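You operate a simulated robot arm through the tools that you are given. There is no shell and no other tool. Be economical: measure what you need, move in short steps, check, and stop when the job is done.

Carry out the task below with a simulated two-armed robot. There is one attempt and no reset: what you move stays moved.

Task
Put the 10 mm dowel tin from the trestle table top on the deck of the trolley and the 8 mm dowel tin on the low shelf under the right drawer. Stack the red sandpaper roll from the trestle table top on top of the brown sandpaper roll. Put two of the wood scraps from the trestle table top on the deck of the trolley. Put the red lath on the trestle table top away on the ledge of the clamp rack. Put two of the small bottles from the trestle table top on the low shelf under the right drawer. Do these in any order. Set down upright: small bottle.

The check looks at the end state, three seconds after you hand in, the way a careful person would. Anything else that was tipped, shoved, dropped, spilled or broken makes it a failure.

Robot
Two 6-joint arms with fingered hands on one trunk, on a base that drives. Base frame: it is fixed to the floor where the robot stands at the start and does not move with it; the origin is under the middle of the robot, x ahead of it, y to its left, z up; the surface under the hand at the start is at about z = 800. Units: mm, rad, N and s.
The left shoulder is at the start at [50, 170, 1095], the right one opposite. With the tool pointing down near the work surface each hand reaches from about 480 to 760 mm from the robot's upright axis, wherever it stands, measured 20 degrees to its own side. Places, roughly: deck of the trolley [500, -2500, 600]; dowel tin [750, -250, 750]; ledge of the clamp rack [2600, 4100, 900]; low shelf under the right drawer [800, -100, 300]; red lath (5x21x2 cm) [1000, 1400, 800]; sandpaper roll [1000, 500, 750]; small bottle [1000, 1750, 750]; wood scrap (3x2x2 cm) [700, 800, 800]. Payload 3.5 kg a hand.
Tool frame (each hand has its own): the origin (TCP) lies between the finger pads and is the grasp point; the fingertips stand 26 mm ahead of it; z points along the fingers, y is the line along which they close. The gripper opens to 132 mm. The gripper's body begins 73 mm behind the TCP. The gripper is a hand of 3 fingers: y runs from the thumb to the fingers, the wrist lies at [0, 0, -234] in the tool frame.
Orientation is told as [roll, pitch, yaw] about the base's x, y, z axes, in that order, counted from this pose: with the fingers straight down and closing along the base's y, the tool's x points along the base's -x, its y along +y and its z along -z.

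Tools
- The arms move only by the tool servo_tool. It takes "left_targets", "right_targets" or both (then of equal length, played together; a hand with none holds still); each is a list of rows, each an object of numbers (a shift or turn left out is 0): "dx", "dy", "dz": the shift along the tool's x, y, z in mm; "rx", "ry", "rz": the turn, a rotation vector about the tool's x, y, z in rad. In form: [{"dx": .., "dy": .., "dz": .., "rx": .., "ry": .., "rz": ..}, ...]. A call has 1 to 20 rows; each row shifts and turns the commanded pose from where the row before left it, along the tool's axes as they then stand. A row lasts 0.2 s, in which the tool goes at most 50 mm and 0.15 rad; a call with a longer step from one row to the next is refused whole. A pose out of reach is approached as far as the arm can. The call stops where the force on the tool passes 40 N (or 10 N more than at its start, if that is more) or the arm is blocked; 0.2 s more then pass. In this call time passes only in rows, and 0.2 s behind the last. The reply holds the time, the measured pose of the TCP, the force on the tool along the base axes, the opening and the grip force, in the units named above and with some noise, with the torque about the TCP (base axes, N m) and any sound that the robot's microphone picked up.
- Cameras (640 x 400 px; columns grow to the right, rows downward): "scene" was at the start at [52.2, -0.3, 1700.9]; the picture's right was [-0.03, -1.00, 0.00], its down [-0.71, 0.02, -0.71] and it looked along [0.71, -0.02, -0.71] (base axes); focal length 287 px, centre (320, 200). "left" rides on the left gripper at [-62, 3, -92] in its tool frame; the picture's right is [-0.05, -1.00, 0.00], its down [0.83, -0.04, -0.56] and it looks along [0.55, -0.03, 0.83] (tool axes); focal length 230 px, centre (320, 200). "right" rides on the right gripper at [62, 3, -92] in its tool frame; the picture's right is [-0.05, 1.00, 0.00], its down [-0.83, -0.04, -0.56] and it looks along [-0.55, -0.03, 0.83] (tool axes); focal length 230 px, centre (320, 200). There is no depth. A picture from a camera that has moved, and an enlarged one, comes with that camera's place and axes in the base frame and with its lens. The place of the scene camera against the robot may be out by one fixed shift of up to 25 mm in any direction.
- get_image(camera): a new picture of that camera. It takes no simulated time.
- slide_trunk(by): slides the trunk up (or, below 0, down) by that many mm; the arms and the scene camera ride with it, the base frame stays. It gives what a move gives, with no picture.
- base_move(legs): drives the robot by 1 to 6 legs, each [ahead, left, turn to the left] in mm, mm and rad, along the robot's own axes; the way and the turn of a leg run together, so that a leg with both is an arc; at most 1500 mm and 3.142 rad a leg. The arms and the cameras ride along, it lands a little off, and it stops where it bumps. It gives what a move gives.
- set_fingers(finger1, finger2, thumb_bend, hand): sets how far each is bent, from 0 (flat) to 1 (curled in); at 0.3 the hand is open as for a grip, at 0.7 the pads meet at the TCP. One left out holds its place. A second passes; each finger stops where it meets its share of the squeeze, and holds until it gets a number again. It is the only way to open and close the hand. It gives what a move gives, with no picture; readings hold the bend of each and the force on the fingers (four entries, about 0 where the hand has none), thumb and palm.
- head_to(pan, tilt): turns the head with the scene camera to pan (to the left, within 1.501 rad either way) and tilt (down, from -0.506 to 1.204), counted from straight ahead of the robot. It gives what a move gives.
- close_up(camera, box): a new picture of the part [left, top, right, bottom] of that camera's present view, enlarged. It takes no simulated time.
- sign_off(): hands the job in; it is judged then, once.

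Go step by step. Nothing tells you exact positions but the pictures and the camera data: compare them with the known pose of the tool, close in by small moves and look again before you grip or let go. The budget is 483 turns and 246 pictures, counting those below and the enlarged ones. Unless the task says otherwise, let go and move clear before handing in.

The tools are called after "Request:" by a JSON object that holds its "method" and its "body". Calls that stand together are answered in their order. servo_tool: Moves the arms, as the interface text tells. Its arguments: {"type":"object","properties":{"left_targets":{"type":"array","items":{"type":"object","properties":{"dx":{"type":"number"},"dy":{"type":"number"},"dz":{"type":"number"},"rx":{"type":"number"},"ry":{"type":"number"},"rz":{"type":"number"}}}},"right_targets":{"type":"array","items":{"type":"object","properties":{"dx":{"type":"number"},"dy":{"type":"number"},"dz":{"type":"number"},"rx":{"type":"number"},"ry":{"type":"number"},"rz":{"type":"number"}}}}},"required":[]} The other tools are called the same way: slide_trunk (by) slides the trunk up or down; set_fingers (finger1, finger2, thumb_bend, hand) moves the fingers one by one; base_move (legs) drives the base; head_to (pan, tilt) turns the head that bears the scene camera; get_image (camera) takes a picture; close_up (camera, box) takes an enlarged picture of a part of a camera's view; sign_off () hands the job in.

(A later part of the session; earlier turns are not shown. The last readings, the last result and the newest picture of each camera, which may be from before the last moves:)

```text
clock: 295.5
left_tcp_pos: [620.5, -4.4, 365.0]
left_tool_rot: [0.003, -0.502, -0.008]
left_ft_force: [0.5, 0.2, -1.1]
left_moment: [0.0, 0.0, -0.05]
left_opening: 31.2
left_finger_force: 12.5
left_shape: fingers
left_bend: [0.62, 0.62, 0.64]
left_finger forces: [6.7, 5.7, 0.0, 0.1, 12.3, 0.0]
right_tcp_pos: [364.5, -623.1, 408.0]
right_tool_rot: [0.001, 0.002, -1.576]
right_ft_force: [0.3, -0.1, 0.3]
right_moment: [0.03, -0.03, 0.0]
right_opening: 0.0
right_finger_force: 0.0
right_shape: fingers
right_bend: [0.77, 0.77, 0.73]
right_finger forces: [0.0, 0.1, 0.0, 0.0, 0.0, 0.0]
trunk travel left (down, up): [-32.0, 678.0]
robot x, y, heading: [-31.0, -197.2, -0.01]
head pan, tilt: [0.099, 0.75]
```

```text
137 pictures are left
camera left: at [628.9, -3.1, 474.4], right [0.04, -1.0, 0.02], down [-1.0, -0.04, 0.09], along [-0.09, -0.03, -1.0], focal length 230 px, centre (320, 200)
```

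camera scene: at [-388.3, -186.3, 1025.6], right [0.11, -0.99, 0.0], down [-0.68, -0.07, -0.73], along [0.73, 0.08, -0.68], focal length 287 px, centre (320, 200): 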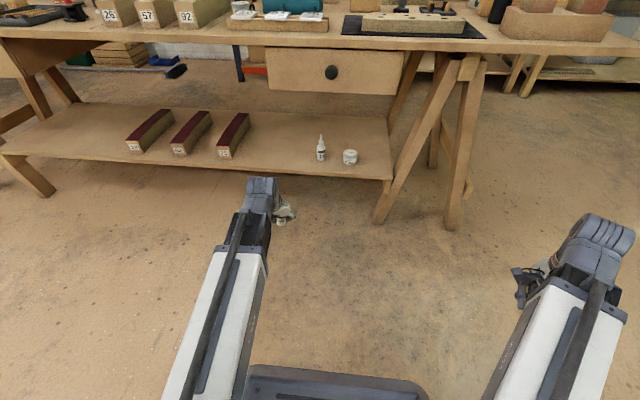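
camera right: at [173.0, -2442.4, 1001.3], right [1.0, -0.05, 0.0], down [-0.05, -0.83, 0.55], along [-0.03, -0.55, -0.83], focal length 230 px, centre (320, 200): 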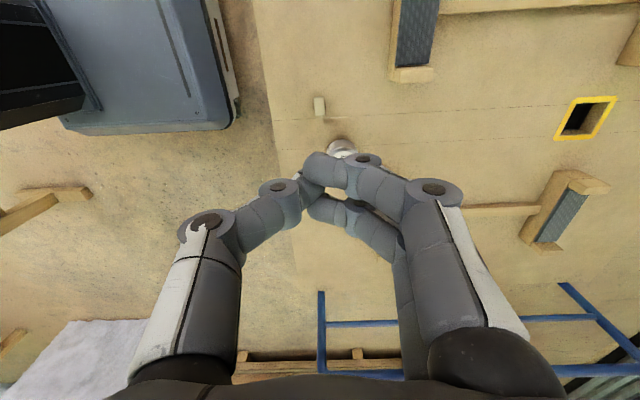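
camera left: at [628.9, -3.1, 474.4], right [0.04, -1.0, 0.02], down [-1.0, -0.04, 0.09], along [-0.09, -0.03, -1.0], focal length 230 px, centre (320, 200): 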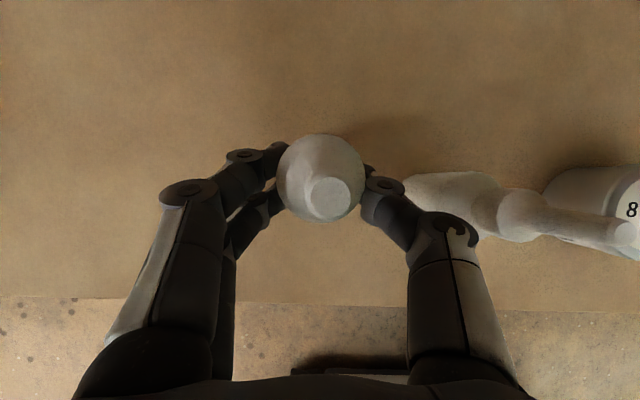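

Request:
{"method": "servo_tool", "body": {"left_targets": [{"dy": 12}, {"dx": 3.8, "dz": 7}, {"dx": 1.9, "dz": 3.5}, {"dx": 0.96, "dz": 1.76}, {"dx": 0.96, "dz": 1.76}, {"dx": 0.96, "dz": 1.76}, {"dx": 0.96, "dz": 1.76}, {"dx": 0.7, "dz": 1.3}]}}

Request:
{"method": "get_image", "body": {"camera": "left"}}

```text
clock: 297.3
left_tcp_pos: [619.8, 7.2, 341.3]
left_tool_rot: [0.004, -0.499, -0.008]
left_ft_force: [-0.5, -0.3, -0.1]
left_moment: [0.0, 0.02, 0.0]
left_opening: 31.2
left_finger_force: 12.6
left_shape: fingers
left_bend: [0.62, 0.63, 0.64]
left_finger forces: [6.9, 6.0, 0.0, 0.0, 12.3, 0.0]
right_tcp_pos: [363.3, -622.5, 407.5]
right_tool_rot: [0.002, 0.001, -1.577]
right_ft_force: [0.0, 0.6, 0.7]
right_moment: [0.03, 0.01, -0.02]
right_opening: 0.0
right_finger_force: 0.1
right_shape: fingers
right_bend: [0.77, 0.77, 0.73]
right_finger forces: [0.0, 0.0, 0.0, 0.1, 0.0, 0.0]
trunk travel left (down, up): [-32.0, 678.0]
robot x, y, heading: [-29.0, -198.1, -0.004]
head pan, tilt: [0.099, 0.75]
```

```text
136 pictures are left
camera left: at [629.3, 9.3, 452.4], right [0.04, -1.0, 0.02], down [-1.0, -0.04, 0.09], along [-0.09, -0.02, -1.0], focal length 230 px, centre (320, 200)
```

left: 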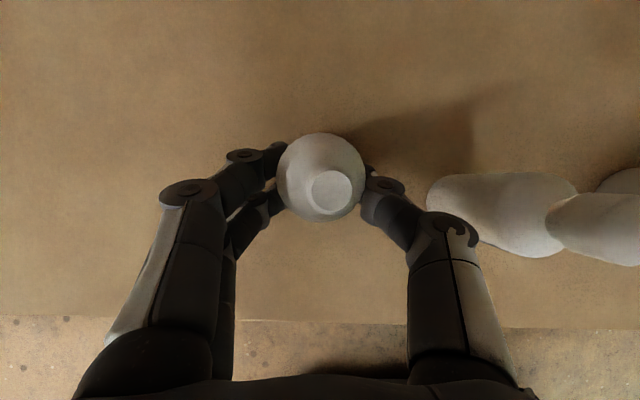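

Request:
{"method": "servo_tool", "body": {"left_targets": [{"dx": 0.7, "dz": 1.3}, {"dx": 0.7, "dz": 1.3}]}}

Request:
{"method": "get_image", "body": {"camera": "left"}}

```text
clock: 297.9
left_tcp_pos: [620.4, 6.6, 339.6]
left_tool_rot: [0.002, -0.504, -0.006]
left_ft_force: [1.3, 0.6, 10.7]
left_moment: [0.04, -0.11, 0.01]
left_opening: 31.5
left_finger_force: 14.7
left_shape: fingers
left_bend: [0.62, 0.63, 0.65]
left_finger forces: [7.6, 7.7, 0.0, 0.1, 13.5, 0.0]
right_tcp_pos: [363.0, -624.7, 408.1]
right_tool_rot: [0.002, 0.002, -1.575]
right_ft_force: [-0.1, -0.8, 0.7]
right_moment: [0.0, -0.01, 0.0]
right_opening: 0.1
right_finger_force: 0.0
right_shape: fingers
right_bend: [0.77, 0.77, 0.73]
right_finger forces: [0.1, 0.0, 0.1, 0.0, 0.0, 0.1]
trunk travel left (down, up): [-32.0, 678.0]
robot x, y, heading: [-28.1, -193.6, -0.006]
head pan, tilt: [0.099, 0.75]
```

```text
135 pictures are left
camera left: at [629.2, 9.3, 450.9], right [0.04, -1.0, 0.02], down [-1.0, -0.04, 0.09], along [-0.09, -0.02, -1.0], focal length 230 px, centre (320, 200)
```

left: 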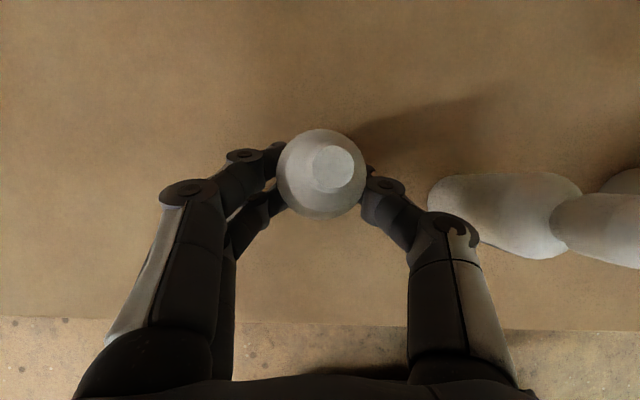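

Request:
{"method": "set_fingers", "body": {"hand": "left", "finger1": 0.6, "finger2": 0.6, "thumb_bend": 0.58}}

Request:
{"method": "set_fingers", "body": {"hand": "left", "finger1": 0.5, "finger2": 0.5, "thumb_bend": 0.51}}

Request:
{"method": "get_image", "body": {"camera": "left"}}

```text
clock: 298.9
left_tcp_pos: [620.7, 6.4, 339.1]
left_tool_rot: [0.003, -0.5, -0.007]
left_ft_force: [0.9, -0.5, -0.1]
left_moment: [0.01, -0.01, 0.01]
left_opening: 39.6
left_finger_force: 0.0
left_shape: fingers
left_bend: [0.6, 0.6, 0.57]
left_finger forces: [0.0, 0.0, 0.1, 0.0, 0.0, 0.0]
right_tcp_pos: [363.5, -623.9, 406.3]
right_tool_rot: [0.001, 0.002, -1.578]
right_ft_force: [-0.2, -0.1, -0.7]
right_moment: [-0.04, 0.01, -0.01]
right_opening: 0.1
right_finger_force: 0.1
right_shape: fingers
right_bend: [0.77, 0.77, 0.73]
right_finger forces: [0.0, 0.0, 0.0, 0.0, 0.0, 0.0]
trunk travel left (down, up): [-32.0, 678.0]
robot x, y, heading: [-29.7, -195.3, -0.008]
head pan, tilt: [0.099, 0.75]
```

```text
clock: 299.9
left_tcp_pos: [620.2, 7.0, 339.4]
left_tool_rot: [0.005, -0.499, -0.006]
left_ft_force: [0.2, 0.1, 0.2]
left_moment: [-0.01, 0.01, 0.02]
left_opening: 65.5
left_finger_force: 0.2
left_shape: fingers
left_bend: [0.5, 0.5, 0.51]
left_finger forces: [0.1, 0.0, 0.0, 0.0, 0.0, 0.1]
right_tcp_pos: [364.2, -624.4, 407.5]
right_tool_rot: [0.002, 0.001, -1.575]
right_ft_force: [0.5, 0.4, 0.7]
right_moment: [-0.02, 0.03, -0.01]
right_opening: 0.0
right_finger_force: 0.0
right_shape: fingers
right_bend: [0.77, 0.77, 0.73]
right_finger forces: [0.1, 0.0, 0.0, 0.0, 0.0, 0.0]
trunk travel left (down, up): [-32.0, 678.0]
robot x, y, heading: [-30.8, -194.7, -0.001]
head pan, tilt: [0.099, 0.75]
```

```text
134 pictures are left
camera left: at [629.2, 9.3, 449.5], right [0.04, -1.0, 0.02], down [-1.0, -0.04, 0.09], along [-0.09, -0.03, -1.0], focal length 230 px, centre (320, 200)
```

left: 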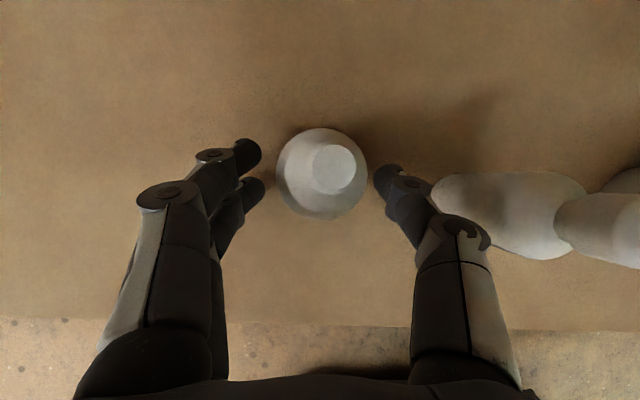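

Request:
{"method": "servo_tool", "body": {"left_targets": [{"dx": 17.5, "dz": -9.6}, {"dx": 35, "dz": -19}, {"dx": 35, "dz": -19}]}}

Request:
{"method": "base_move", "body": {"legs": [[-420, 0, 0.006]]}}

Request:
{"method": "close_up", "body": {"camera": "scene", "box": [240, 100, 420, 220]}}

Request:
{"method": "slide_trunk", "body": {"by": 400}}

Request:
{"method": "slide_trunk", "body": {"by": 278}}

```text
clock: 300.7
left_tcp_pos: [554.8, 9.4, 338.2]
left_tool_rot: [0.003, -0.5, -0.008]
left_ft_force: [-0.1, -0.4, -0.1]
left_moment: [0.02, 0.0, 0.02]
left_opening: 65.2
left_finger_force: 0.0
left_shape: fingers
left_bend: [0.5, 0.5, 0.51]
left_finger forces: [0.1, 0.1, 0.0, 0.0, 0.0, 0.1]
left hand out of reach, approached as far as the arm can: row 3
right_tcp_pos: [363.4, -623.3, 407.9]
right_tool_rot: [0.002, 0.002, -1.576]
right_ft_force: [0.0, -0.6, 0.6]
right_moment: [-0.01, -0.01, -0.01]
right_opening: 0.0
right_finger_force: 0.1
right_shape: fingers
right_bend: [0.77, 0.77, 0.73]
right_finger forces: [0.1, 0.0, 0.1, 0.1, 0.0, 0.0]
trunk travel left (down, up): [-32.0, 678.0]
robot x, y, heading: [-32.6, -199.6, -0.008]
head pan, tilt: [0.099, 0.75]
```

```text
clock: 303.3
left_tcp_pos: [130.1, 12.7, 338.7]
left_tool_rot: [0.003, -0.5, -0.005]
left_ft_force: [-0.7, -0.1, 0.2]
left_moment: [0.02, 0.02, -0.01]
left_opening: 65.4
left_finger_force: 0.0
left_shape: fingers
left_bend: [0.5, 0.5, 0.51]
left_finger forces: [0.0, 0.1, 0.1, 0.0, 0.1, 0.0]
right_tcp_pos: [-58.5, -621.8, 406.4]
right_tool_rot: [0.002, 0.001, -1.57]
right_ft_force: [-0.7, 0.2, 0.3]
right_moment: [0.02, 0.0, 0.0]
right_opening: 0.2
right_finger_force: 0.1
right_shape: fingers
right_bend: [0.77, 0.77, 0.73]
right_finger forces: [0.0, 0.0, 0.0, 0.1, 0.0, 0.0]
trunk travel left (down, up): [-32.0, 678.0]
robot x, y, heading: [-456.1, -195.9, -0.001]
head pan, tilt: [0.099, 0.75]
```

```text
3.33 times, centred on (330, 160) of scene
camera zoom: at [-400.6, -184.9, 1025.6], right [0.1, -1.0, 0.0], down [-0.68, -0.07, -0.73], along [0.73, 0.07, -0.68], focal length 956 px, centre (287, 333)
```

zoom: 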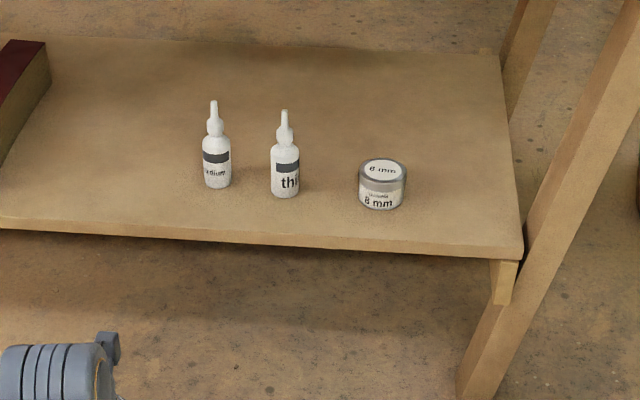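

```text
clock: 307.2
left_tcp_pos: [130.9, 14.5, 738.9]
left_tool_rot: [0.002, -0.5, -0.002]
left_ft_force: [-0.8, -0.9, -0.3]
left_moment: [-0.02, -0.03, 0.01]
left_opening: 65.6
left_finger_force: 0.1
left_shape: fingers
left_bend: [0.5, 0.5, 0.51]
left_finger forces: [0.0, 0.0, 0.0, 0.0, 0.1, 0.0]
right_tcp_pos: [-58.4, -620.1, 808.2]
right_tool_rot: [0.001, 0.001, -1.572]
right_ft_force: [-0.1, 0.2, -0.1]
right_moment: [0.04, -0.03, 0.05]
right_opening: 0.0
right_finger_force: 0.1
right_shape: fingers
right_bend: [0.77, 0.77, 0.73]
right_finger forces: [0.0, 0.1, 0.0, 0.1, 0.1, 0.0]
trunk travel left (down, up): [-432.0, 278.0]
robot x, y, heading: [-454.2, -197.8, 0.0]
head pan, tilt: [0.099, 0.75]
```

```text
clock: 310.0
left_tcp_pos: [129.3, 13.3, 1016.6]
left_tool_rot: [0.004, -0.499, -0.005]
left_ft_force: [-0.1, 0.8, 0.7]
left_moment: [0.03, 0.02, 0.01]
left_opening: 65.5
left_finger_force: 0.1
left_shape: fingers
left_bend: [0.5, 0.5, 0.51]
left_finger forces: [0.0, 0.0, 0.2, 0.1, 0.0, 0.0]
right_tcp_pos: [-58.3, -619.9, 1084.6]
right_tool_rot: [0.0, 0.002, -1.57]
right_ft_force: [-0.2, 0.9, 0.0]
right_moment: [0.04, 0.0, -0.02]
right_opening: 0.0
right_finger_force: 0.1
right_shape: fingers
right_bend: [0.77, 0.77, 0.73]
right_finger forces: [0.0, 0.0, 0.1, 0.0, 0.1, 0.1]
trunk travel left (down, up): [-710.0, 0.0]
robot x, y, heading: [-455.3, -193.1, -0.0]
head pan, tilt: [0.099, 0.75]
```

All shelf items stand well. Next the rolls: a post-and-bar frame stands in front of them, so I'll approach horizontally under the bar. Going to look with the left wrist camera.

Request:
{"method": "base_move", "body": {"legs": [[0, 435, 0], [380, 0, 0]]}}

Request:
{"method": "servo_tool", "body": {"left_targets": [{"ry": -0.14}, {"ry": -0.14}, {"ry": -0.14}, {"ry": -0.14}, {"ry": -0.14}]}}

Request:
{"method": "get_image", "body": {"camera": "left"}}

Request:
{"method": "head_to", "body": {"pan": 0.2, "tilt": 0.6}}

Request:
{"method": "get_image", "body": {"camera": "scene"}}

```text
clock: 314.6
left_tcp_pos: [518.5, 432.0, 1015.8]
left_tool_rot: [0.003, -0.499, -0.007]
left_ft_force: [0.4, 0.7, -0.2]
left_moment: [0.01, 0.03, 0.0]
left_opening: 65.9
left_finger_force: 0.1
left_shape: fingers
left_bend: [0.5, 0.5, 0.51]
left_finger forces: [0.0, 0.0, 0.0, 0.0, 0.0, 0.0]
right_tcp_pos: [326.8, -201.3, 1084.6]
right_tool_rot: [0.001, 0.001, -1.575]
right_ft_force: [-0.1, -0.4, 0.1]
right_moment: [-0.04, 0.01, -0.03]
right_opening: 0.1
right_finger_force: 0.1
right_shape: fingers
right_bend: [0.77, 0.77, 0.73]
right_finger forces: [0.0, 0.0, 0.1, 0.1, 0.0, 0.0]
trunk travel left (down, up): [-710.0, 0.0]
robot x, y, heading: [-65.1, 223.2, -0.004]
head pan, tilt: [0.099, 0.75]
```

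```text
clock: 315.8
left_tcp_pos: [600.9, 440.3, 1006.6]
left_tool_rot: [0.0, -1.166, -0.015]
left_ft_force: [0.7, -0.1, 0.1]
left_moment: [0.0, -0.01, 0.04]
left_opening: 65.4
left_finger_force: 0.3
left_shape: fingers
left_bend: [0.5, 0.5, 0.51]
left_finger forces: [0.0, 0.0, 0.1, 0.0, 0.1, 0.0]
left hand out of reach, approached as far as the arm can: row 1, 2, 3, 4, 5
right_tcp_pos: [326.0, -201.3, 1085.9]
right_tool_rot: [0.001, 0.0, -1.574]
right_ft_force: [-0.3, 0.6, -0.1]
right_moment: [-0.01, 0.01, 0.01]
right_opening: 0.0
right_finger_force: 0.1
right_shape: fingers
right_bend: [0.77, 0.77, 0.73]
right_finger forces: [0.1, 0.0, 0.0, 0.1, 0.1, 0.0]
trunk travel left (down, up): [-710.0, 0.0]
robot x, y, heading: [-68.5, 226.2, -0.004]
head pan, tilt: [0.099, 0.75]
```

```text
132 pictures are left
camera left: at [539.2, 443.1, 1099.4], right [0.01, -1.0, 0.05], down [-0.84, -0.03, -0.54], along [0.54, -0.04, -0.84], focal length 230 px, centre (320, 200)
```

left: 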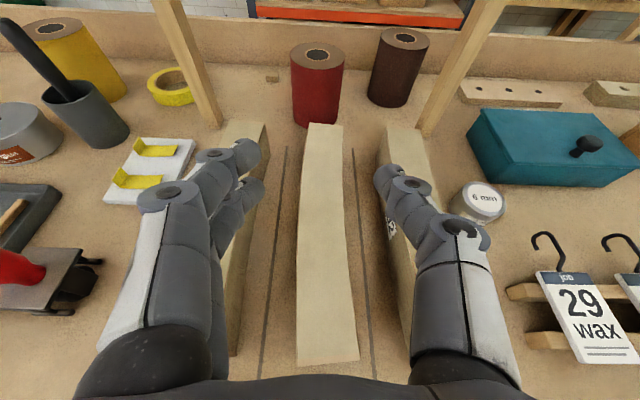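

```text
clock: 316.5
left_tcp_pos: [600.0, 438.5, 1006.5]
left_tool_rot: [-0.001, -1.165, -0.017]
left_ft_force: [0.5, 0.5, -0.4]
left_moment: [0.0, 0.01, -0.02]
left_opening: 65.4
left_finger_force: 0.0
left_shape: fingers
left_bend: [0.5, 0.5, 0.51]
left_finger forces: [0.0, 0.0, 0.0, 0.0, 0.1, 0.0]
right_tcp_pos: [326.5, -200.9, 1085.5]
right_tool_rot: [0.003, 0.002, -1.574]
right_ft_force: [-0.2, -0.3, 0.2]
right_moment: [-0.02, -0.02, 0.03]
right_opening: 0.2
right_finger_force: 0.1
right_shape: fingers
right_bend: [0.77, 0.77, 0.73]
right_finger forces: [0.0, 0.1, 0.1, 0.1, 0.0, 0.0]
trunk travel left (down, up): [-710.0, 0.0]
robot x, y, heading: [-63.9, 227.0, -0.005]
head pan, tilt: [0.201, 0.6]
```

```text
131 pictures are left
camera scene: at [-9.7, 245.3, 1716.4], right [0.19, -0.98, 0.0], down [-0.55, -0.11, -0.82], along [0.81, 0.16, -0.57], focal length 287 px, centre (320, 200)
```

scene: 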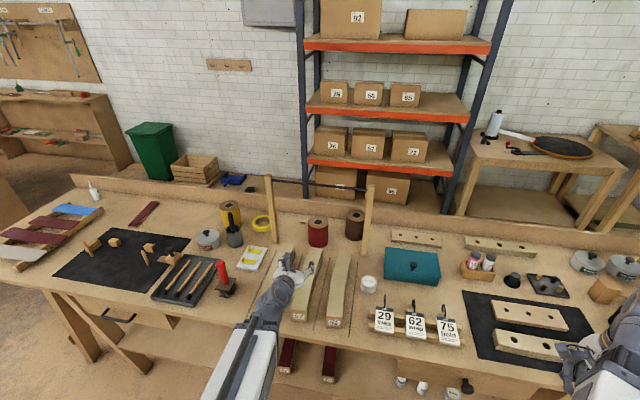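

Clear view: red roll ≈[943, 440], brown ≈[1016, 277], tops at ≈910, posts at y≈220 and 632 (x≈900), bar ≈1125 high. I'll yaw the hand to the right by 0.5 rad to clear the right post.

Request:
{"method": "servo_tool", "body": {"left_targets": [{"rx": 0.115, "rz": 0.049}, {"rx": 0.115, "rz": 0.049}, {"rx": 0.115, "rz": 0.049}, {"rx": 0.115, "rz": 0.049}, {"ry": -0.13}]}}

Request:
{"method": "set_fingers", "body": {"hand": "left", "finger1": 0.32, "finger2": 0.32, "thumb_bend": 0.32}}

Request:
{"method": "base_move", "body": {"legs": [[204, 0, 0]]}}

Request:
{"method": "get_image", "body": {"camera": "left"}}

```text
clock: 317.7
left_tcp_pos: [602.5, 438.5, 1007.7]
left_tool_rot: [0.073, -1.326, -0.58]
left_ft_force: [-0.7, -1.0, 0.0]
left_moment: [0.03, -0.03, -0.03]
left_opening: 65.7
left_finger_force: 0.1
left_shape: fingers
left_bend: [0.5, 0.5, 0.51]
left_finger forces: [0.1, 0.0, 0.0, 0.1, 0.0, 0.1]
right_tcp_pos: [326.1, -201.8, 1085.2]
right_tool_rot: [0.002, 0.001, -1.575]
right_ft_force: [0.0, 0.9, -0.1]
right_moment: [0.04, -0.01, 0.01]
right_opening: 0.2
right_finger_force: 0.0
right_shape: fingers
right_bend: [0.77, 0.77, 0.73]
right_finger forces: [0.0, 0.0, 0.0, 0.0, 0.0, 0.1]
trunk travel left (down, up): [-710.0, 0.0]
robot x, y, heading: [-69.4, 228.0, -0.005]
head pan, tilt: [0.201, 0.6]
```

```text
clock: 318.7
left_tcp_pos: [601.7, 438.9, 1007.2]
left_tool_rot: [0.071, -1.324, -0.575]
left_ft_force: [0.5, -1.2, -0.2]
left_moment: [0.03, 0.0, -0.01]
left_opening: 127.6
left_finger_force: 0.1
left_shape: fingers
left_bend: [0.32, 0.32, 0.32]
left_finger forces: [0.1, 0.0, 0.1, 0.0, 0.0, 0.0]
right_tcp_pos: [325.5, -201.3, 1087.2]
right_tool_rot: [0.001, 0.002, -1.573]
right_ft_force: [-0.3, -0.9, 0.3]
right_moment: [0.01, 0.01, 0.01]
right_opening: 0.1
right_finger_force: 0.1
right_shape: fingers
right_bend: [0.77, 0.77, 0.73]
right_finger forces: [0.1, 0.0, 0.0, 0.1, 0.0, 0.1]
trunk travel left (down, up): [-710.0, 0.0]
robot x, y, heading: [-66.7, 225.6, -0.007]
head pan, tilt: [0.201, 0.6]
```

```text
clock: 320.3
left_tcp_pos: [806.9, 436.4, 1007.2]
left_tool_rot: [0.07, -1.32, -0.576]
left_ft_force: [0.3, 0.0, -0.2]
left_moment: [0.0, 0.01, -0.04]
left_opening: 127.5
left_finger_force: 0.1
left_shape: fingers
left_bend: [0.32, 0.32, 0.32]
left_finger forces: [0.0, 0.0, 0.1, 0.1, 0.1, 0.0]
right_tcp_pos: [530.0, -202.6, 1085.0]
right_tool_rot: [0.003, 0.001, -1.577]
right_ft_force: [-0.1, 0.5, 0.3]
right_moment: [0.01, 0.04, -0.02]
right_opening: 0.3
right_finger_force: 0.1
right_shape: fingers
right_bend: [0.77, 0.77, 0.73]
right_finger forces: [0.0, 0.1, 0.1, 0.0, 0.1, 0.0]
trunk travel left (down, up): [-710.0, 0.0]
robot x, y, heading: [137.5, 226.5, -0.004]
head pan, tilt: [0.201, 0.6]
```

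```text
130 pictures are left
camera left: at [741.7, 473.3, 1088.5], right [-0.47, -0.88, 0.03], down [-0.66, 0.33, -0.67], along [0.58, -0.34, -0.74], focal length 230 px, centre (320, 200)
```

left: 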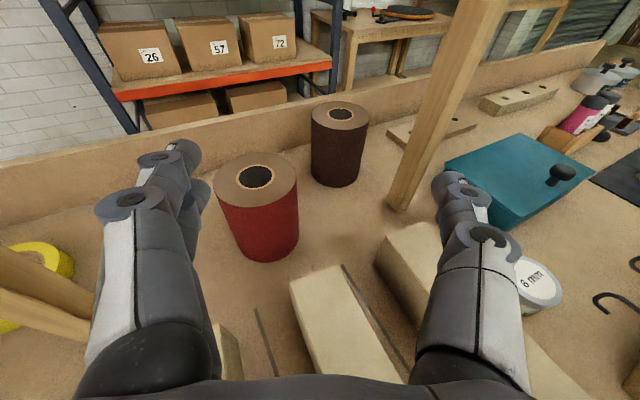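

Request:
{"method": "servo_tool", "body": {"left_targets": [{"dx": 30.7, "dy": 23.1, "dz": 4.9}, {"dx": 30.7, "dy": 23.1, "dz": 4.9}, {"dx": 30.7, "dy": 23.1, "dz": 4.9}]}}

Request:
{"method": "get_image", "body": {"camera": "left"}}

Request:
{"method": "get_image", "body": {"camera": "scene"}}

```text
clock: 321.1
left_tcp_pos: [833.8, 502.9, 915.4]
left_tool_rot: [0.07, -1.322, -0.577]
left_ft_force: [0.6, 0.8, 0.0]
left_moment: [0.03, -0.03, 0.01]
left_opening: 127.7
left_finger_force: 0.1
left_shape: fingers
left_bend: [0.32, 0.32, 0.32]
left_finger forces: [0.0, 0.1, 0.0, 0.1, 0.0, 0.1]
right_tcp_pos: [528.7, -203.7, 1084.8]
right_tool_rot: [0.001, 0.001, -1.579]
right_ft_force: [0.2, -0.3, -0.1]
right_moment: [0.01, 0.01, -0.01]
right_opening: 0.0
right_finger_force: 0.0
right_shape: fingers
right_bend: [0.77, 0.77, 0.73]
right_finger forces: [0.1, 0.0, 0.0, 0.1, 0.0, 0.0]
trunk travel left (down, up): [-710.0, 0.0]
robot x, y, heading: [134.7, 224.2, -0.007]
head pan, tilt: [0.201, 0.6]
```

```text
129 pictures are left
camera left: at [769.0, 539.8, 996.6], right [-0.48, -0.88, 0.03], down [-0.66, 0.33, -0.67], along [0.58, -0.34, -0.74], focal length 230 px, centre (320, 200)
```

left: 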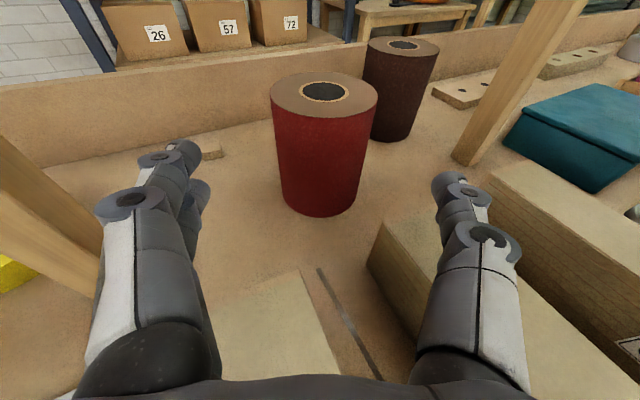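

```text
128 pictures are left
camera scene: at [194.8, 244.3, 1716.5], right [0.19, -0.98, 0.0], down [-0.55, -0.11, -0.82], along [0.81, 0.16, -0.57], focal length 287 px, centre (320, 200)
```

scene: 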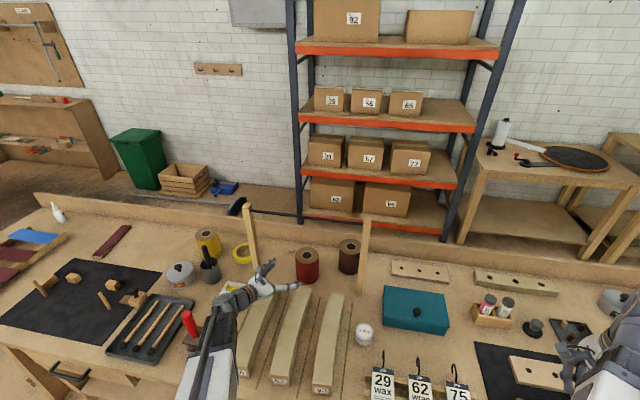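

Request:
{"method": "servo_tool", "body": {"left_targets": [{"dz": 35, "dy": -1}, {"dz": 35, "dy": -1}, {"dz": 30, "dy": -1}]}}

Request:
{"method": "get_image", "body": {"camera": "left"}}

```text
clock: 321.9
left_tcp_pos: [917.4, 453.9, 890.8]
left_tool_rot: [0.069, -1.323, -0.576]
left_ft_force: [0.0, 0.9, -0.3]
left_moment: [-0.01, -0.02, 0.01]
left_opening: 127.7
left_finger_force: 0.1
left_shape: fingers
left_bend: [0.32, 0.32, 0.32]
left_finger forces: [0.1, 0.0, 0.0, 0.1, 0.0, 0.1]
right_tcp_pos: [529.8, -203.0, 1085.7]
right_tool_rot: [0.001, 0.001, -1.579]
right_ft_force: [0.0, -0.3, 0.4]
right_moment: [0.0, 0.01, -0.02]
right_opening: 0.0
right_finger_force: 0.1
right_shape: fingers
right_bend: [0.77, 0.77, 0.73]
right_finger forces: [0.0, 0.0, 0.0, 0.1, 0.1, 0.0]
trunk travel left (down, up): [-710.0, 0.0]
robot x, y, heading: [134.5, 228.3, -0.005]
head pan, tilt: [0.201, 0.6]
```

```text
127 pictures are left
camera left: at [852.1, 490.8, 972.5], right [-0.47, -0.88, 0.03], down [-0.66, 0.33, -0.67], along [0.58, -0.34, -0.74], focal length 230 px, centre (320, 200)
```

left: 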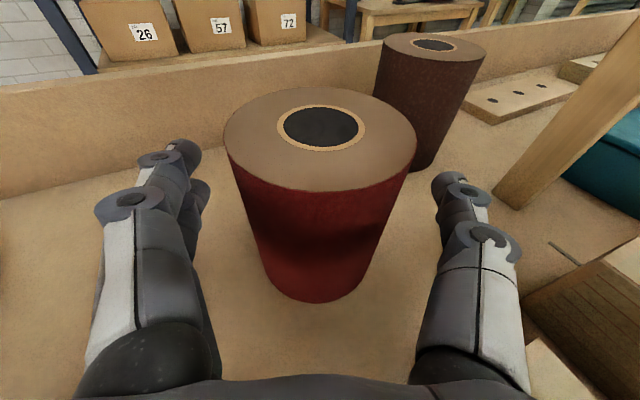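

Request:
{"method": "servo_tool", "body": {"left_targets": [{"dz": 15, "dx": 2}, {"dz": 14, "dx": 2}]}}

Request:
{"method": "set_fingers", "body": {"hand": "left", "finger1": 0.4, "finger2": 0.4, "thumb_bend": 0.4}}

Request:
{"method": "get_image", "body": {"camera": "left"}}

```text
clock: 322.5
left_tcp_pos: [941.5, 439.1, 880.9]
left_tool_rot: [0.073, -1.324, -0.578]
left_ft_force: [-0.5, 0.4, 0.2]
left_moment: [0.01, -0.02, 0.0]
left_opening: 127.5
left_finger_force: 0.1
left_shape: fingers
left_bend: [0.32, 0.32, 0.32]
left_finger forces: [0.1, 0.0, 0.1, 0.0, 0.0, 0.0]
right_tcp_pos: [529.7, -203.1, 1085.2]
right_tool_rot: [0.001, 0.002, -1.578]
right_ft_force: [-0.1, -0.5, 0.0]
right_moment: [0.03, 0.0, 0.0]
right_opening: 0.1
right_finger_force: 0.0
right_shape: fingers
right_bend: [0.77, 0.77, 0.73]
right_finger forces: [0.0, 0.1, 0.1, 0.1, 0.0, 0.0]
trunk travel left (down, up): [-710.0, 0.0]
robot x, y, heading: [138.5, 220.7, -0.006]
head pan, tilt: [0.201, 0.6]
```

```text
clock: 323.5
left_tcp_pos: [940.9, 440.7, 880.0]
left_tool_rot: [0.072, -1.321, -0.578]
left_ft_force: [0.3, -1.2, 0.4]
left_moment: [0.0, 0.02, -0.01]
left_opening: 102.4
left_finger_force: 0.0
left_shape: fingers
left_bend: [0.4, 0.4, 0.4]
left_finger forces: [0.0, 0.0, 0.1, 0.0, 0.0, 0.1]
right_tcp_pos: [529.8, -203.1, 1085.7]
right_tool_rot: [0.002, 0.002, -1.579]
right_ft_force: [0.1, -0.3, 0.4]
right_moment: [0.01, -0.02, 0.0]
right_opening: 0.0
right_finger_force: 0.1
right_shape: fingers
right_bend: [0.77, 0.77, 0.73]
right_finger forces: [0.0, 0.1, 0.0, 0.0, 0.0, 0.0]
trunk travel left (down, up): [-710.0, 0.0]
robot x, y, heading: [141.5, 225.1, -0.011]
head pan, tilt: [0.201, 0.6]
```

```text
126 pictures are left
camera left: at [876.1, 477.2, 962.2], right [-0.47, -0.88, 0.03], down [-0.66, 0.33, -0.67], along [0.58, -0.34, -0.74], focal length 230 px, centre (320, 200)
```

left: 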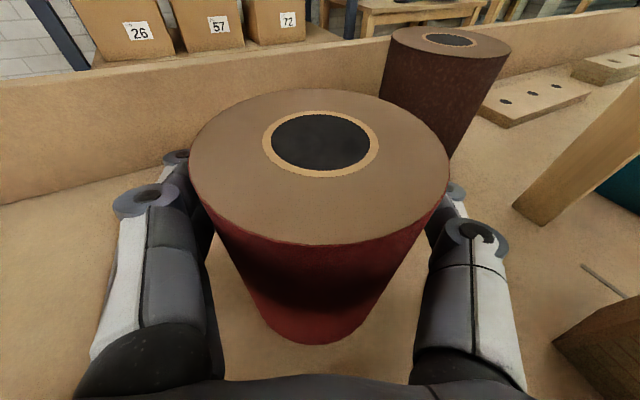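

Request:
{"method": "servo_tool", "body": {"left_targets": [{"dz": -13}]}}

Request:
{"method": "set_fingers", "body": {"hand": "left", "finger1": 0.46, "finger2": 0.46, "thumb_bend": 0.46}}

Request:
{"method": "get_image", "body": {"camera": "left"}}

```text
clock: 323.9
left_tcp_pos: [930.9, 446.1, 884.5]
left_tool_rot: [0.072, -1.322, -0.576]
left_ft_force: [0.3, -0.1, 0.5]
left_moment: [0.01, 0.01, -0.02]
left_opening: 102.2
left_finger_force: 0.0
left_shape: fingers
left_bend: [0.4, 0.4, 0.4]
left_finger forces: [0.0, 0.1, 0.1, 0.1, 0.1, 0.1]
right_tcp_pos: [528.5, -203.6, 1085.3]
right_tool_rot: [0.001, 0.003, -1.578]
right_ft_force: [0.2, -0.5, -0.7]
right_moment: [-0.03, 0.0, -0.01]
right_opening: 0.0
right_finger_force: 0.1
right_shape: fingers
right_bend: [0.77, 0.77, 0.73]
right_finger forces: [0.0, 0.0, 0.0, 0.0, 0.0, 0.0]
trunk travel left (down, up): [-710.0, 0.0]
robot x, y, heading: [136.8, 221.9, -0.005]
head pan, tilt: [0.201, 0.6]
```

```text
clock: 324.9
left_tcp_pos: [931.1, 445.5, 884.5]
left_tool_rot: [0.071, -1.323, -0.574]
left_ft_force: [0.1, 1.3, 0.3]
left_moment: [-0.01, 0.01, 0.01]
left_opening: 87.4
left_finger_force: 3.4
left_shape: fingers
left_bend: [0.44, 0.44, 0.45]
left_finger forces: [1.5, 1.5, 0.0, 0.0, 2.3, 0.0]
right_tcp_pos: [529.5, -202.8, 1085.6]
right_tool_rot: [0.003, 0.002, -1.578]
right_ft_force: [-0.1, 0.1, -0.7]
right_moment: [0.03, 0.0, -0.01]
right_opening: 0.2
right_finger_force: 0.0
right_shape: fingers
right_bend: [0.77, 0.77, 0.73]
right_finger forces: [0.0, 0.0, 0.0, 0.1, 0.1, 0.0]
trunk travel left (down, up): [-710.0, 0.0]
robot x, y, heading: [134.2, 223.7, -0.01]
head pan, tilt: [0.201, 0.6]
```

```text
125 pictures are left
camera left: at [865.4, 483.4, 965.8], right [-0.47, -0.88, 0.03], down [-0.66, 0.33, -0.67], along [0.58, -0.34, -0.74], focal length 230 px, centre (320, 200)
```

left: 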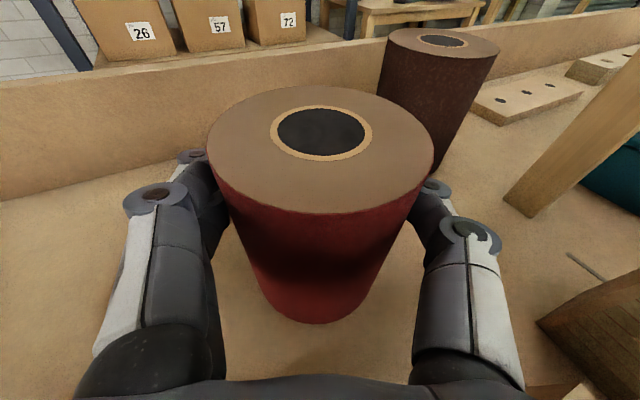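

Balanced contact, roll upright. Gripping firmly and lifting slightly.

Request:
{"method": "set_fingers", "body": {"hand": "left", "finger1": 0.6, "finger2": 0.6, "thumb_bend": 0.6}}

Request:
{"method": "servo_tool", "body": {"left_targets": [{"dx": -4.8, "dz": -1.2}, {"dx": -9.6, "dz": -2.4}, {"dx": -14.4, "dz": -3.6}]}}

Request:
{"method": "get_image", "body": {"camera": "left"}}

Request:
{"method": "close_up", "body": {"camera": "scene", "box": [220, 190, 400, 310]}}

```text
clock: 325.9
left_tcp_pos: [929.2, 445.6, 884.5]
left_tool_rot: [0.071, -1.323, -0.578]
left_ft_force: [0.1, -1.9, 0.5]
left_moment: [0.05, 0.0, -0.02]
left_opening: 84.2
left_finger_force: 22.3
left_shape: fingers
left_bend: [0.46, 0.45, 0.52]
left_finger forces: [11.2, 10.7, 0.0, 0.0, 23.2, 0.1]
right_tcp_pos: [529.4, -203.0, 1085.0]
right_tool_rot: [0.0, 0.003, -1.578]
right_ft_force: [0.7, 0.2, -0.5]
right_moment: [0.01, 0.01, 0.01]
right_opening: 0.0
right_finger_force: 0.0
right_shape: fingers
right_bend: [0.77, 0.77, 0.73]
right_finger forces: [0.0, 0.1, 0.0, 0.1, 0.1, 0.0]
trunk travel left (down, up): [-710.0, 0.0]
robot x, y, heading: [138.3, 221.4, -0.007]
head pan, tilt: [0.201, 0.6]
```

```text
clock: 326.7
left_tcp_pos: [930.7, 445.7, 912.6]
left_tool_rot: [0.069, -1.321, -0.574]
left_ft_force: [0.4, 0.6, -4.6]
left_moment: [0.0, 0.04, 0.02]
left_opening: 84.2
left_finger_force: 23.4
left_shape: fingers
left_bend: [0.46, 0.45, 0.52]
left_finger forces: [11.8, 11.2, 0.0, 0.0, 22.8, 0.0]
right_tcp_pos: [530.5, -202.9, 1085.0]
right_tool_rot: [0.003, 0.002, -1.577]
right_ft_force: [0.6, 0.6, 0.3]
right_moment: [0.02, 0.05, 0.01]
right_opening: 0.2
right_finger_force: 0.0
right_shape: fingers
right_bend: [0.77, 0.77, 0.73]
right_finger forces: [0.0, 0.0, 0.0, 0.0, 0.1, 0.0]
trunk travel left (down, up): [-710.0, 0.0]
robot x, y, heading: [135.0, 225.1, -0.009]
head pan, tilt: [0.201, 0.6]
```

```text
124 pictures are left
camera left: at [865.1, 483.0, 994.3], right [-0.47, -0.88, 0.03], down [-0.66, 0.33, -0.67], along [0.58, -0.34, -0.74], focal length 230 px, centre (320, 200)
```

left: 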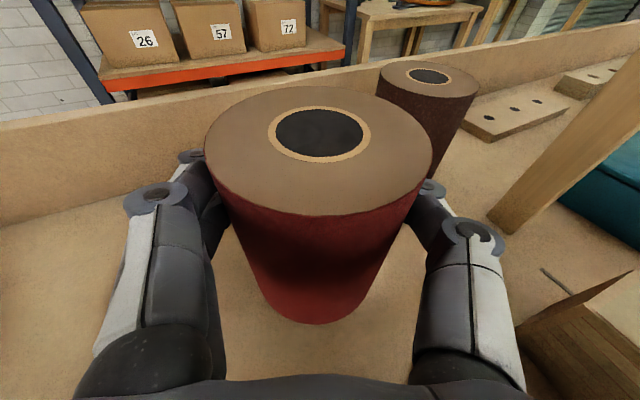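

```text
3.33 times, centred on (310, 250) of scene
camera zoom: at [194.9, 244.1, 1716.4], right [0.19, -0.98, 0.0], down [-0.55, -0.11, -0.82], along [0.81, 0.16, -0.57], focal length 956 px, centre (353, 33)
```

zoom: 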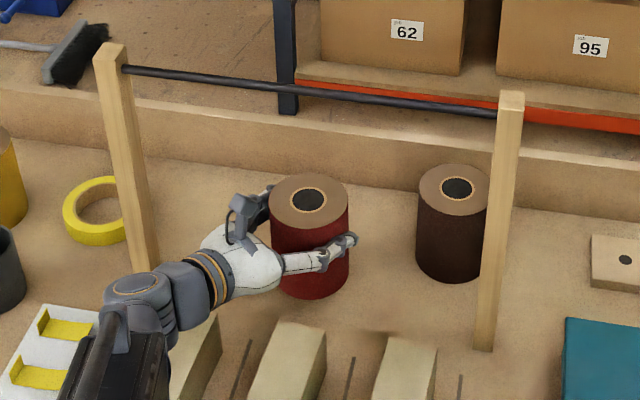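

The roll is held upright. To keep the wrist camera clear of the bar, I move it forward while low, then lift behind the bar.

Request:
{"method": "servo_tool", "body": {"left_targets": [{"dx": -12.1, "dy": 16.9, "dz": 29.7}, {"dx": -12.1, "dy": 16.9, "dz": 29.7}]}}

Request:
{"method": "close_up", "body": {"camera": "scene", "box": [220, 190, 400, 310]}}

Request:
{"method": "get_image", "body": {"camera": "left"}}

```text
clock: 327.3
left_tcp_pos: [1001.1, 442.9, 921.2]
left_tool_rot: [0.072, -1.323, -0.577]
left_ft_force: [0.5, 0.0, -5.5]
left_moment: [0.02, 0.05, 0.0]
left_opening: 84.2
left_finger_force: 23.3
left_shape: fingers
left_bend: [0.46, 0.45, 0.52]
left_finger forces: [11.8, 11.3, 0.1, 0.1, 22.8, 0.0]
right_tcp_pos: [530.5, -201.8, 1086.0]
right_tool_rot: [0.001, 0.002, -1.579]
right_ft_force: [-1.1, -1.0, 0.6]
right_moment: [0.02, 0.01, 0.01]
right_opening: 0.0
right_finger_force: 0.1
right_shape: fingers
right_bend: [0.77, 0.77, 0.73]
right_finger forces: [0.0, 0.0, 0.0, 0.1, 0.0, 0.0]
trunk travel left (down, up): [-710.0, 0.0]
robot x, y, heading: [135.7, 226.8, -0.009]
head pan, tilt: [0.201, 0.6]
```

```text
3.33 times, centred on (310, 250) of scene
camera zoom: at [195.5, 244.2, 1716.4], right [0.19, -0.98, 0.0], down [-0.56, -0.11, -0.82], along [0.81, 0.16, -0.57], focal length 956 px, centre (353, 33)
```

zoom: 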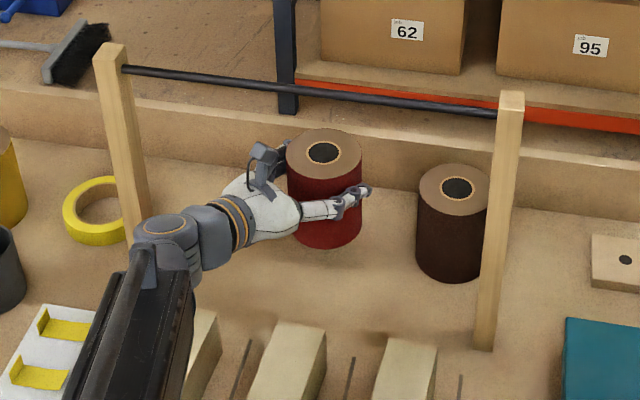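

```text
121 pictures are left
camera left: at [935.4, 480.7, 1003.7], right [-0.47, -0.88, 0.03], down [-0.66, 0.33, -0.67], along [0.58, -0.34, -0.74], focal length 230 px, centre (320, 200)
```

left: 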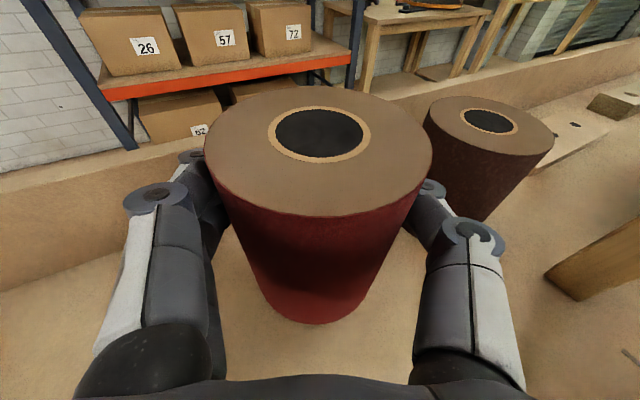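

Request:
{"method": "servo_tool", "body": {"left_targets": [{"dx": -40.5, "dz": -10}, {"dx": -40.5, "dz": -10}]}}

Request:
{"method": "close_up", "body": {"camera": "scene", "box": [220, 190, 400, 310]}}

Request:
{"method": "get_image", "body": {"camera": "left"}}

```text
clock: 327.9
left_tcp_pos: [999.9, 441.0, 1008.1]
left_tool_rot: [0.07, -1.324, -0.575]
left_ft_force: [0.1, -0.4, -6.2]
left_moment: [0.03, 0.06, 0.0]
left_opening: 84.0
left_finger_force: 23.4
left_shape: fingers
left_bend: [0.46, 0.45, 0.52]
left_finger forces: [11.8, 11.3, 0.0, 0.1, 22.9, 0.0]
right_tcp_pos: [530.2, -203.7, 1086.4]
right_tool_rot: [0.002, 0.001, -1.578]
right_ft_force: [0.7, -0.2, 0.6]
right_moment: [0.01, -0.02, -0.01]
right_opening: 0.0
right_finger_force: 0.1
right_shape: fingers
right_bend: [0.77, 0.77, 0.73]
right_finger forces: [0.0, 0.0, 0.0, 0.0, 0.0, 0.0]
trunk travel left (down, up): [-710.0, 0.0]
robot x, y, heading: [138.6, 223.4, -0.007]
head pan, tilt: [0.201, 0.6]
```

```text
3.33 times, centred on (310, 250) of scene
camera zoom: at [194.9, 244.0, 1716.4], right [0.19, -0.98, 0.0], down [-0.55, -0.11, -0.82], along [0.81, 0.16, -0.57], focal length 956 px, centre (353, 33)
```

zoom: 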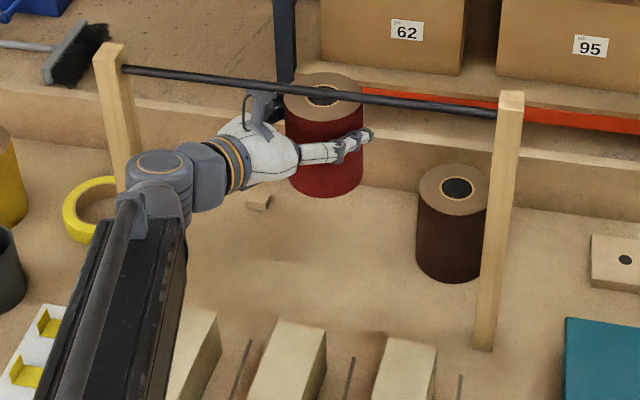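

```text
119 pictures are left
camera left: at [934.0, 479.1, 1089.9], right [-0.47, -0.88, 0.03], down [-0.66, 0.33, -0.67], along [0.58, -0.34, -0.74], focal length 230 px, centre (320, 200)
```

left: 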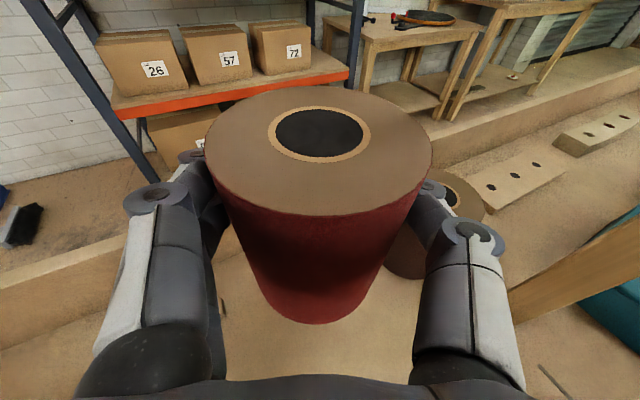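

Request:
{"method": "servo_tool", "body": {"left_targets": [{"dx": -4.1, "dy": -34.5, "dz": 21}, {"dx": -4.1, "dy": -34.5, "dz": 21}, {"dx": -4.1, "dy": -34.5, "dz": 21}]}}

Request:
{"method": "close_up", "body": {"camera": "scene", "box": [260, 190, 440, 310]}}

Request:
{"method": "get_image", "body": {"camera": "left"}}

```text
clock: 328.7
left_tcp_pos: [1006.7, 322.1, 1000.4]
left_tool_rot: [0.07, -1.321, -0.574]
left_ft_force: [0.8, -0.6, -4.8]
left_moment: [0.01, 0.05, 0.02]
left_opening: 84.3
left_finger_force: 22.6
left_shape: fingers
left_bend: [0.46, 0.45, 0.52]
left_finger forces: [11.5, 11.4, 0.0, 0.1, 22.8, 0.0]
right_tcp_pos: [529.3, -202.9, 1084.4]
right_tool_rot: [0.002, 0.002, -1.578]
right_ft_force: [0.5, -0.2, 1.0]
right_moment: [-0.02, 0.02, 0.0]
right_opening: 0.0
right_finger_force: 0.1
right_shape: fingers
right_bend: [0.77, 0.77, 0.73]
right_finger forces: [0.1, 0.0, 0.0, 0.0, 0.0, 0.0]
trunk travel left (down, up): [-710.0, 0.0]
robot x, y, heading: [136.9, 220.6, -0.009]
head pan, tilt: [0.201, 0.6]
```

```text
3.33 times, centred on (350, 250) of scene
camera zoom: at [195.2, 243.6, 1716.5], right [0.19, -0.98, 0.0], down [-0.55, -0.11, -0.82], along [0.81, 0.16, -0.57], focal length 956 px, centre (220, 33)
```

zoom: 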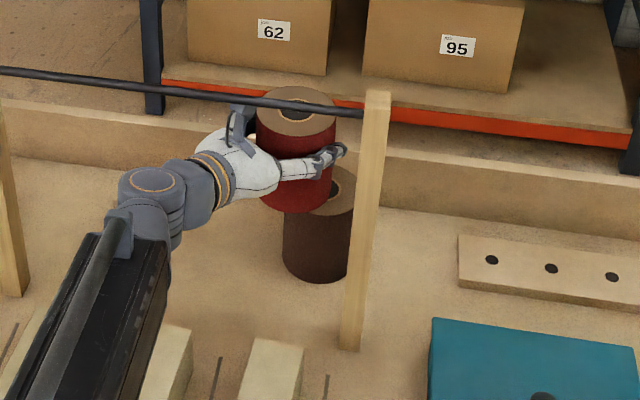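

```text
117 pictures are left
camera left: at [941.0, 359.1, 1082.3], right [-0.47, -0.88, 0.03], down [-0.66, 0.33, -0.67], along [0.58, -0.34, -0.74], focal length 230 px, centre (320, 200)
```

left: 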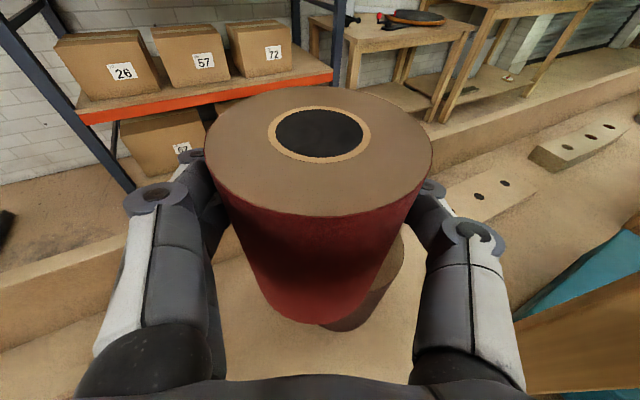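

Request:
{"method": "servo_tool", "body": {"left_targets": [{"dx": -9.6, "dz": -2.4}, {"dx": -4, "dy": -18.2, "dz": 11.2}, {"dx": -4, "dy": -18.2, "dz": 11.2}]}}

Request:
{"method": "close_up", "body": {"camera": "scene", "box": [260, 190, 440, 310]}}

Request:
{"method": "get_image", "body": {"camera": "left"}}

```text
clock: 329.5
left_tcp_pos: [1010.2, 276.1, 1010.2]
left_tool_rot: [0.071, -1.321, -0.578]
left_ft_force: [-1.2, -0.5, -5.2]
left_moment: [0.01, 0.02, 0.0]
left_opening: 84.1
left_finger_force: 22.7
left_shape: fingers
left_bend: [0.46, 0.45, 0.52]
left_finger forces: [11.5, 11.5, 0.0, 0.1, 22.9, 0.0]
right_tcp_pos: [530.4, -203.3, 1084.7]
right_tool_rot: [0.002, 0.003, -1.579]
right_ft_force: [-0.1, -0.1, 1.0]
right_moment: [0.03, 0.03, 0.0]
right_opening: 0.2
right_finger_force: 0.1
right_shape: fingers
right_bend: [0.77, 0.77, 0.73]
right_finger forces: [0.1, 0.1, 0.0, 0.0, 0.1, 0.0]
trunk travel left (down, up): [-710.0, 0.0]
robot x, y, heading: [139.1, 223.0, -0.004]
head pan, tilt: [0.201, 0.6]
```

```text
3.33 times, centred on (350, 250) of scene
camera zoom: at [195.2, 243.8, 1716.5], right [0.19, -0.98, 0.0], down [-0.55, -0.11, -0.82], along [0.81, 0.16, -0.57], focal length 956 px, centre (220, 33)
```

zoom: 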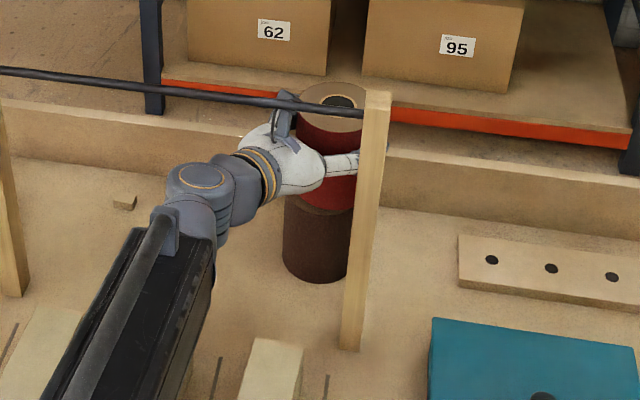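

```text
115 pictures are left
camera left: at [945.2, 313.9, 1092.1], right [-0.48, -0.88, 0.03], down [-0.66, 0.33, -0.67], along [0.58, -0.34, -0.74], focal length 230 px, centre (320, 200)
```

left: 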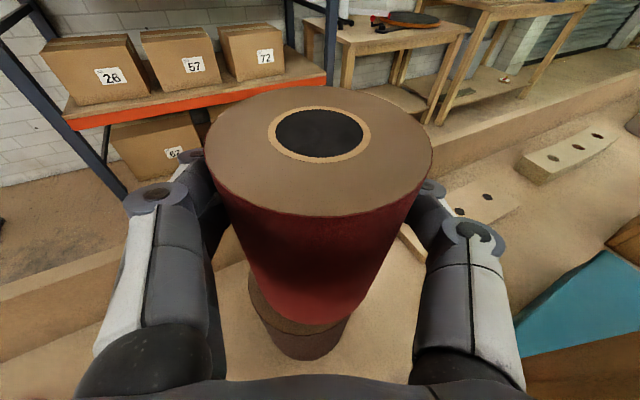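

Request:
{"method": "close_up", "body": {"camera": "left", "box": [200, 200, 440, 380]}}

Request:
{"method": "head_to", "body": {"pan": 0.0, "tilt": 0.5}}

Request:
{"method": "get_image", "body": {"camera": "scene"}}

```text
2.22 times, centred on (320, 290) of left
camera zoom: at [945.2, 313.9, 1092.1], right [-0.48, -0.88, 0.03], down [-0.66, 0.33, -0.67], along [0.58, -0.34, -0.74], focal length 511 px, centre (320, 0)
```

zoom: 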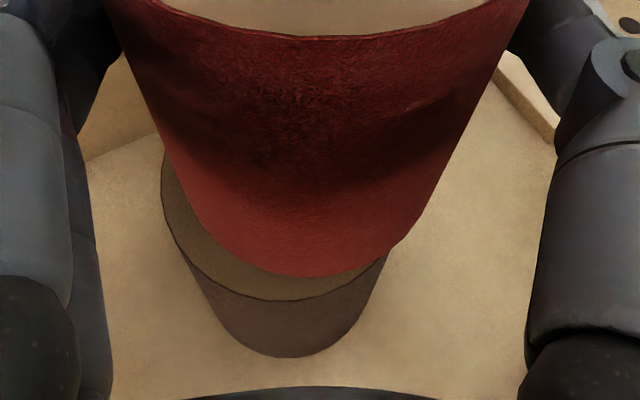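

```text
clock: 330.2
left_tcp_pos: [1009.6, 276.5, 1010.3]
left_tool_rot: [0.071, -1.321, -0.574]
left_ft_force: [0.1, 0.1, -5.6]
left_moment: [0.03, 0.08, 0.02]
left_opening: 84.3
left_finger_force: 22.9
left_shape: fingers
left_bend: [0.46, 0.45, 0.52]
left_finger forces: [11.4, 11.4, 0.0, 0.1, 22.9, 0.1]
right_tcp_pos: [529.8, -204.4, 1085.5]
right_tool_rot: [0.004, 0.002, -1.577]
right_ft_force: [-0.3, -0.9, 0.2]
right_moment: [0.01, 0.0, -0.01]
right_opening: 0.0
right_finger_force: 0.0
right_shape: fingers
right_bend: [0.77, 0.77, 0.73]
right_finger forces: [0.0, 0.1, 0.0, 0.0, 0.0, 0.1]
trunk travel left (down, up): [-710.0, 0.0]
robot x, y, heading: [136.5, 221.4, -0.005]
head pan, tilt: [0.0, 0.499]
```

```text
113 pictures are left
camera scene: at [199.5, 226.4, 1725.5], right [-0.01, -1.0, 0.0], down [-0.48, 0.0, -0.88], along [0.88, -0.01, -0.48], focal length 287 px, centre (320, 200)
```

scene: 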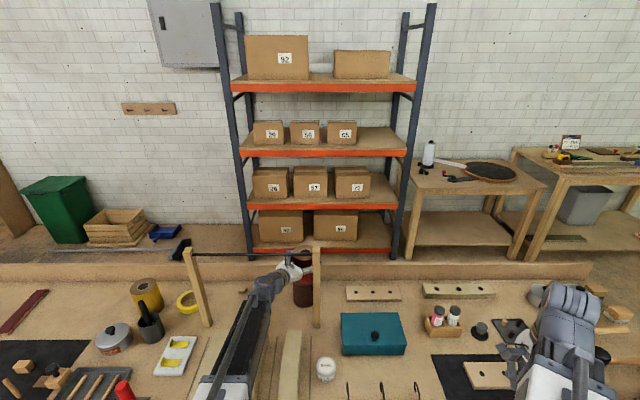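

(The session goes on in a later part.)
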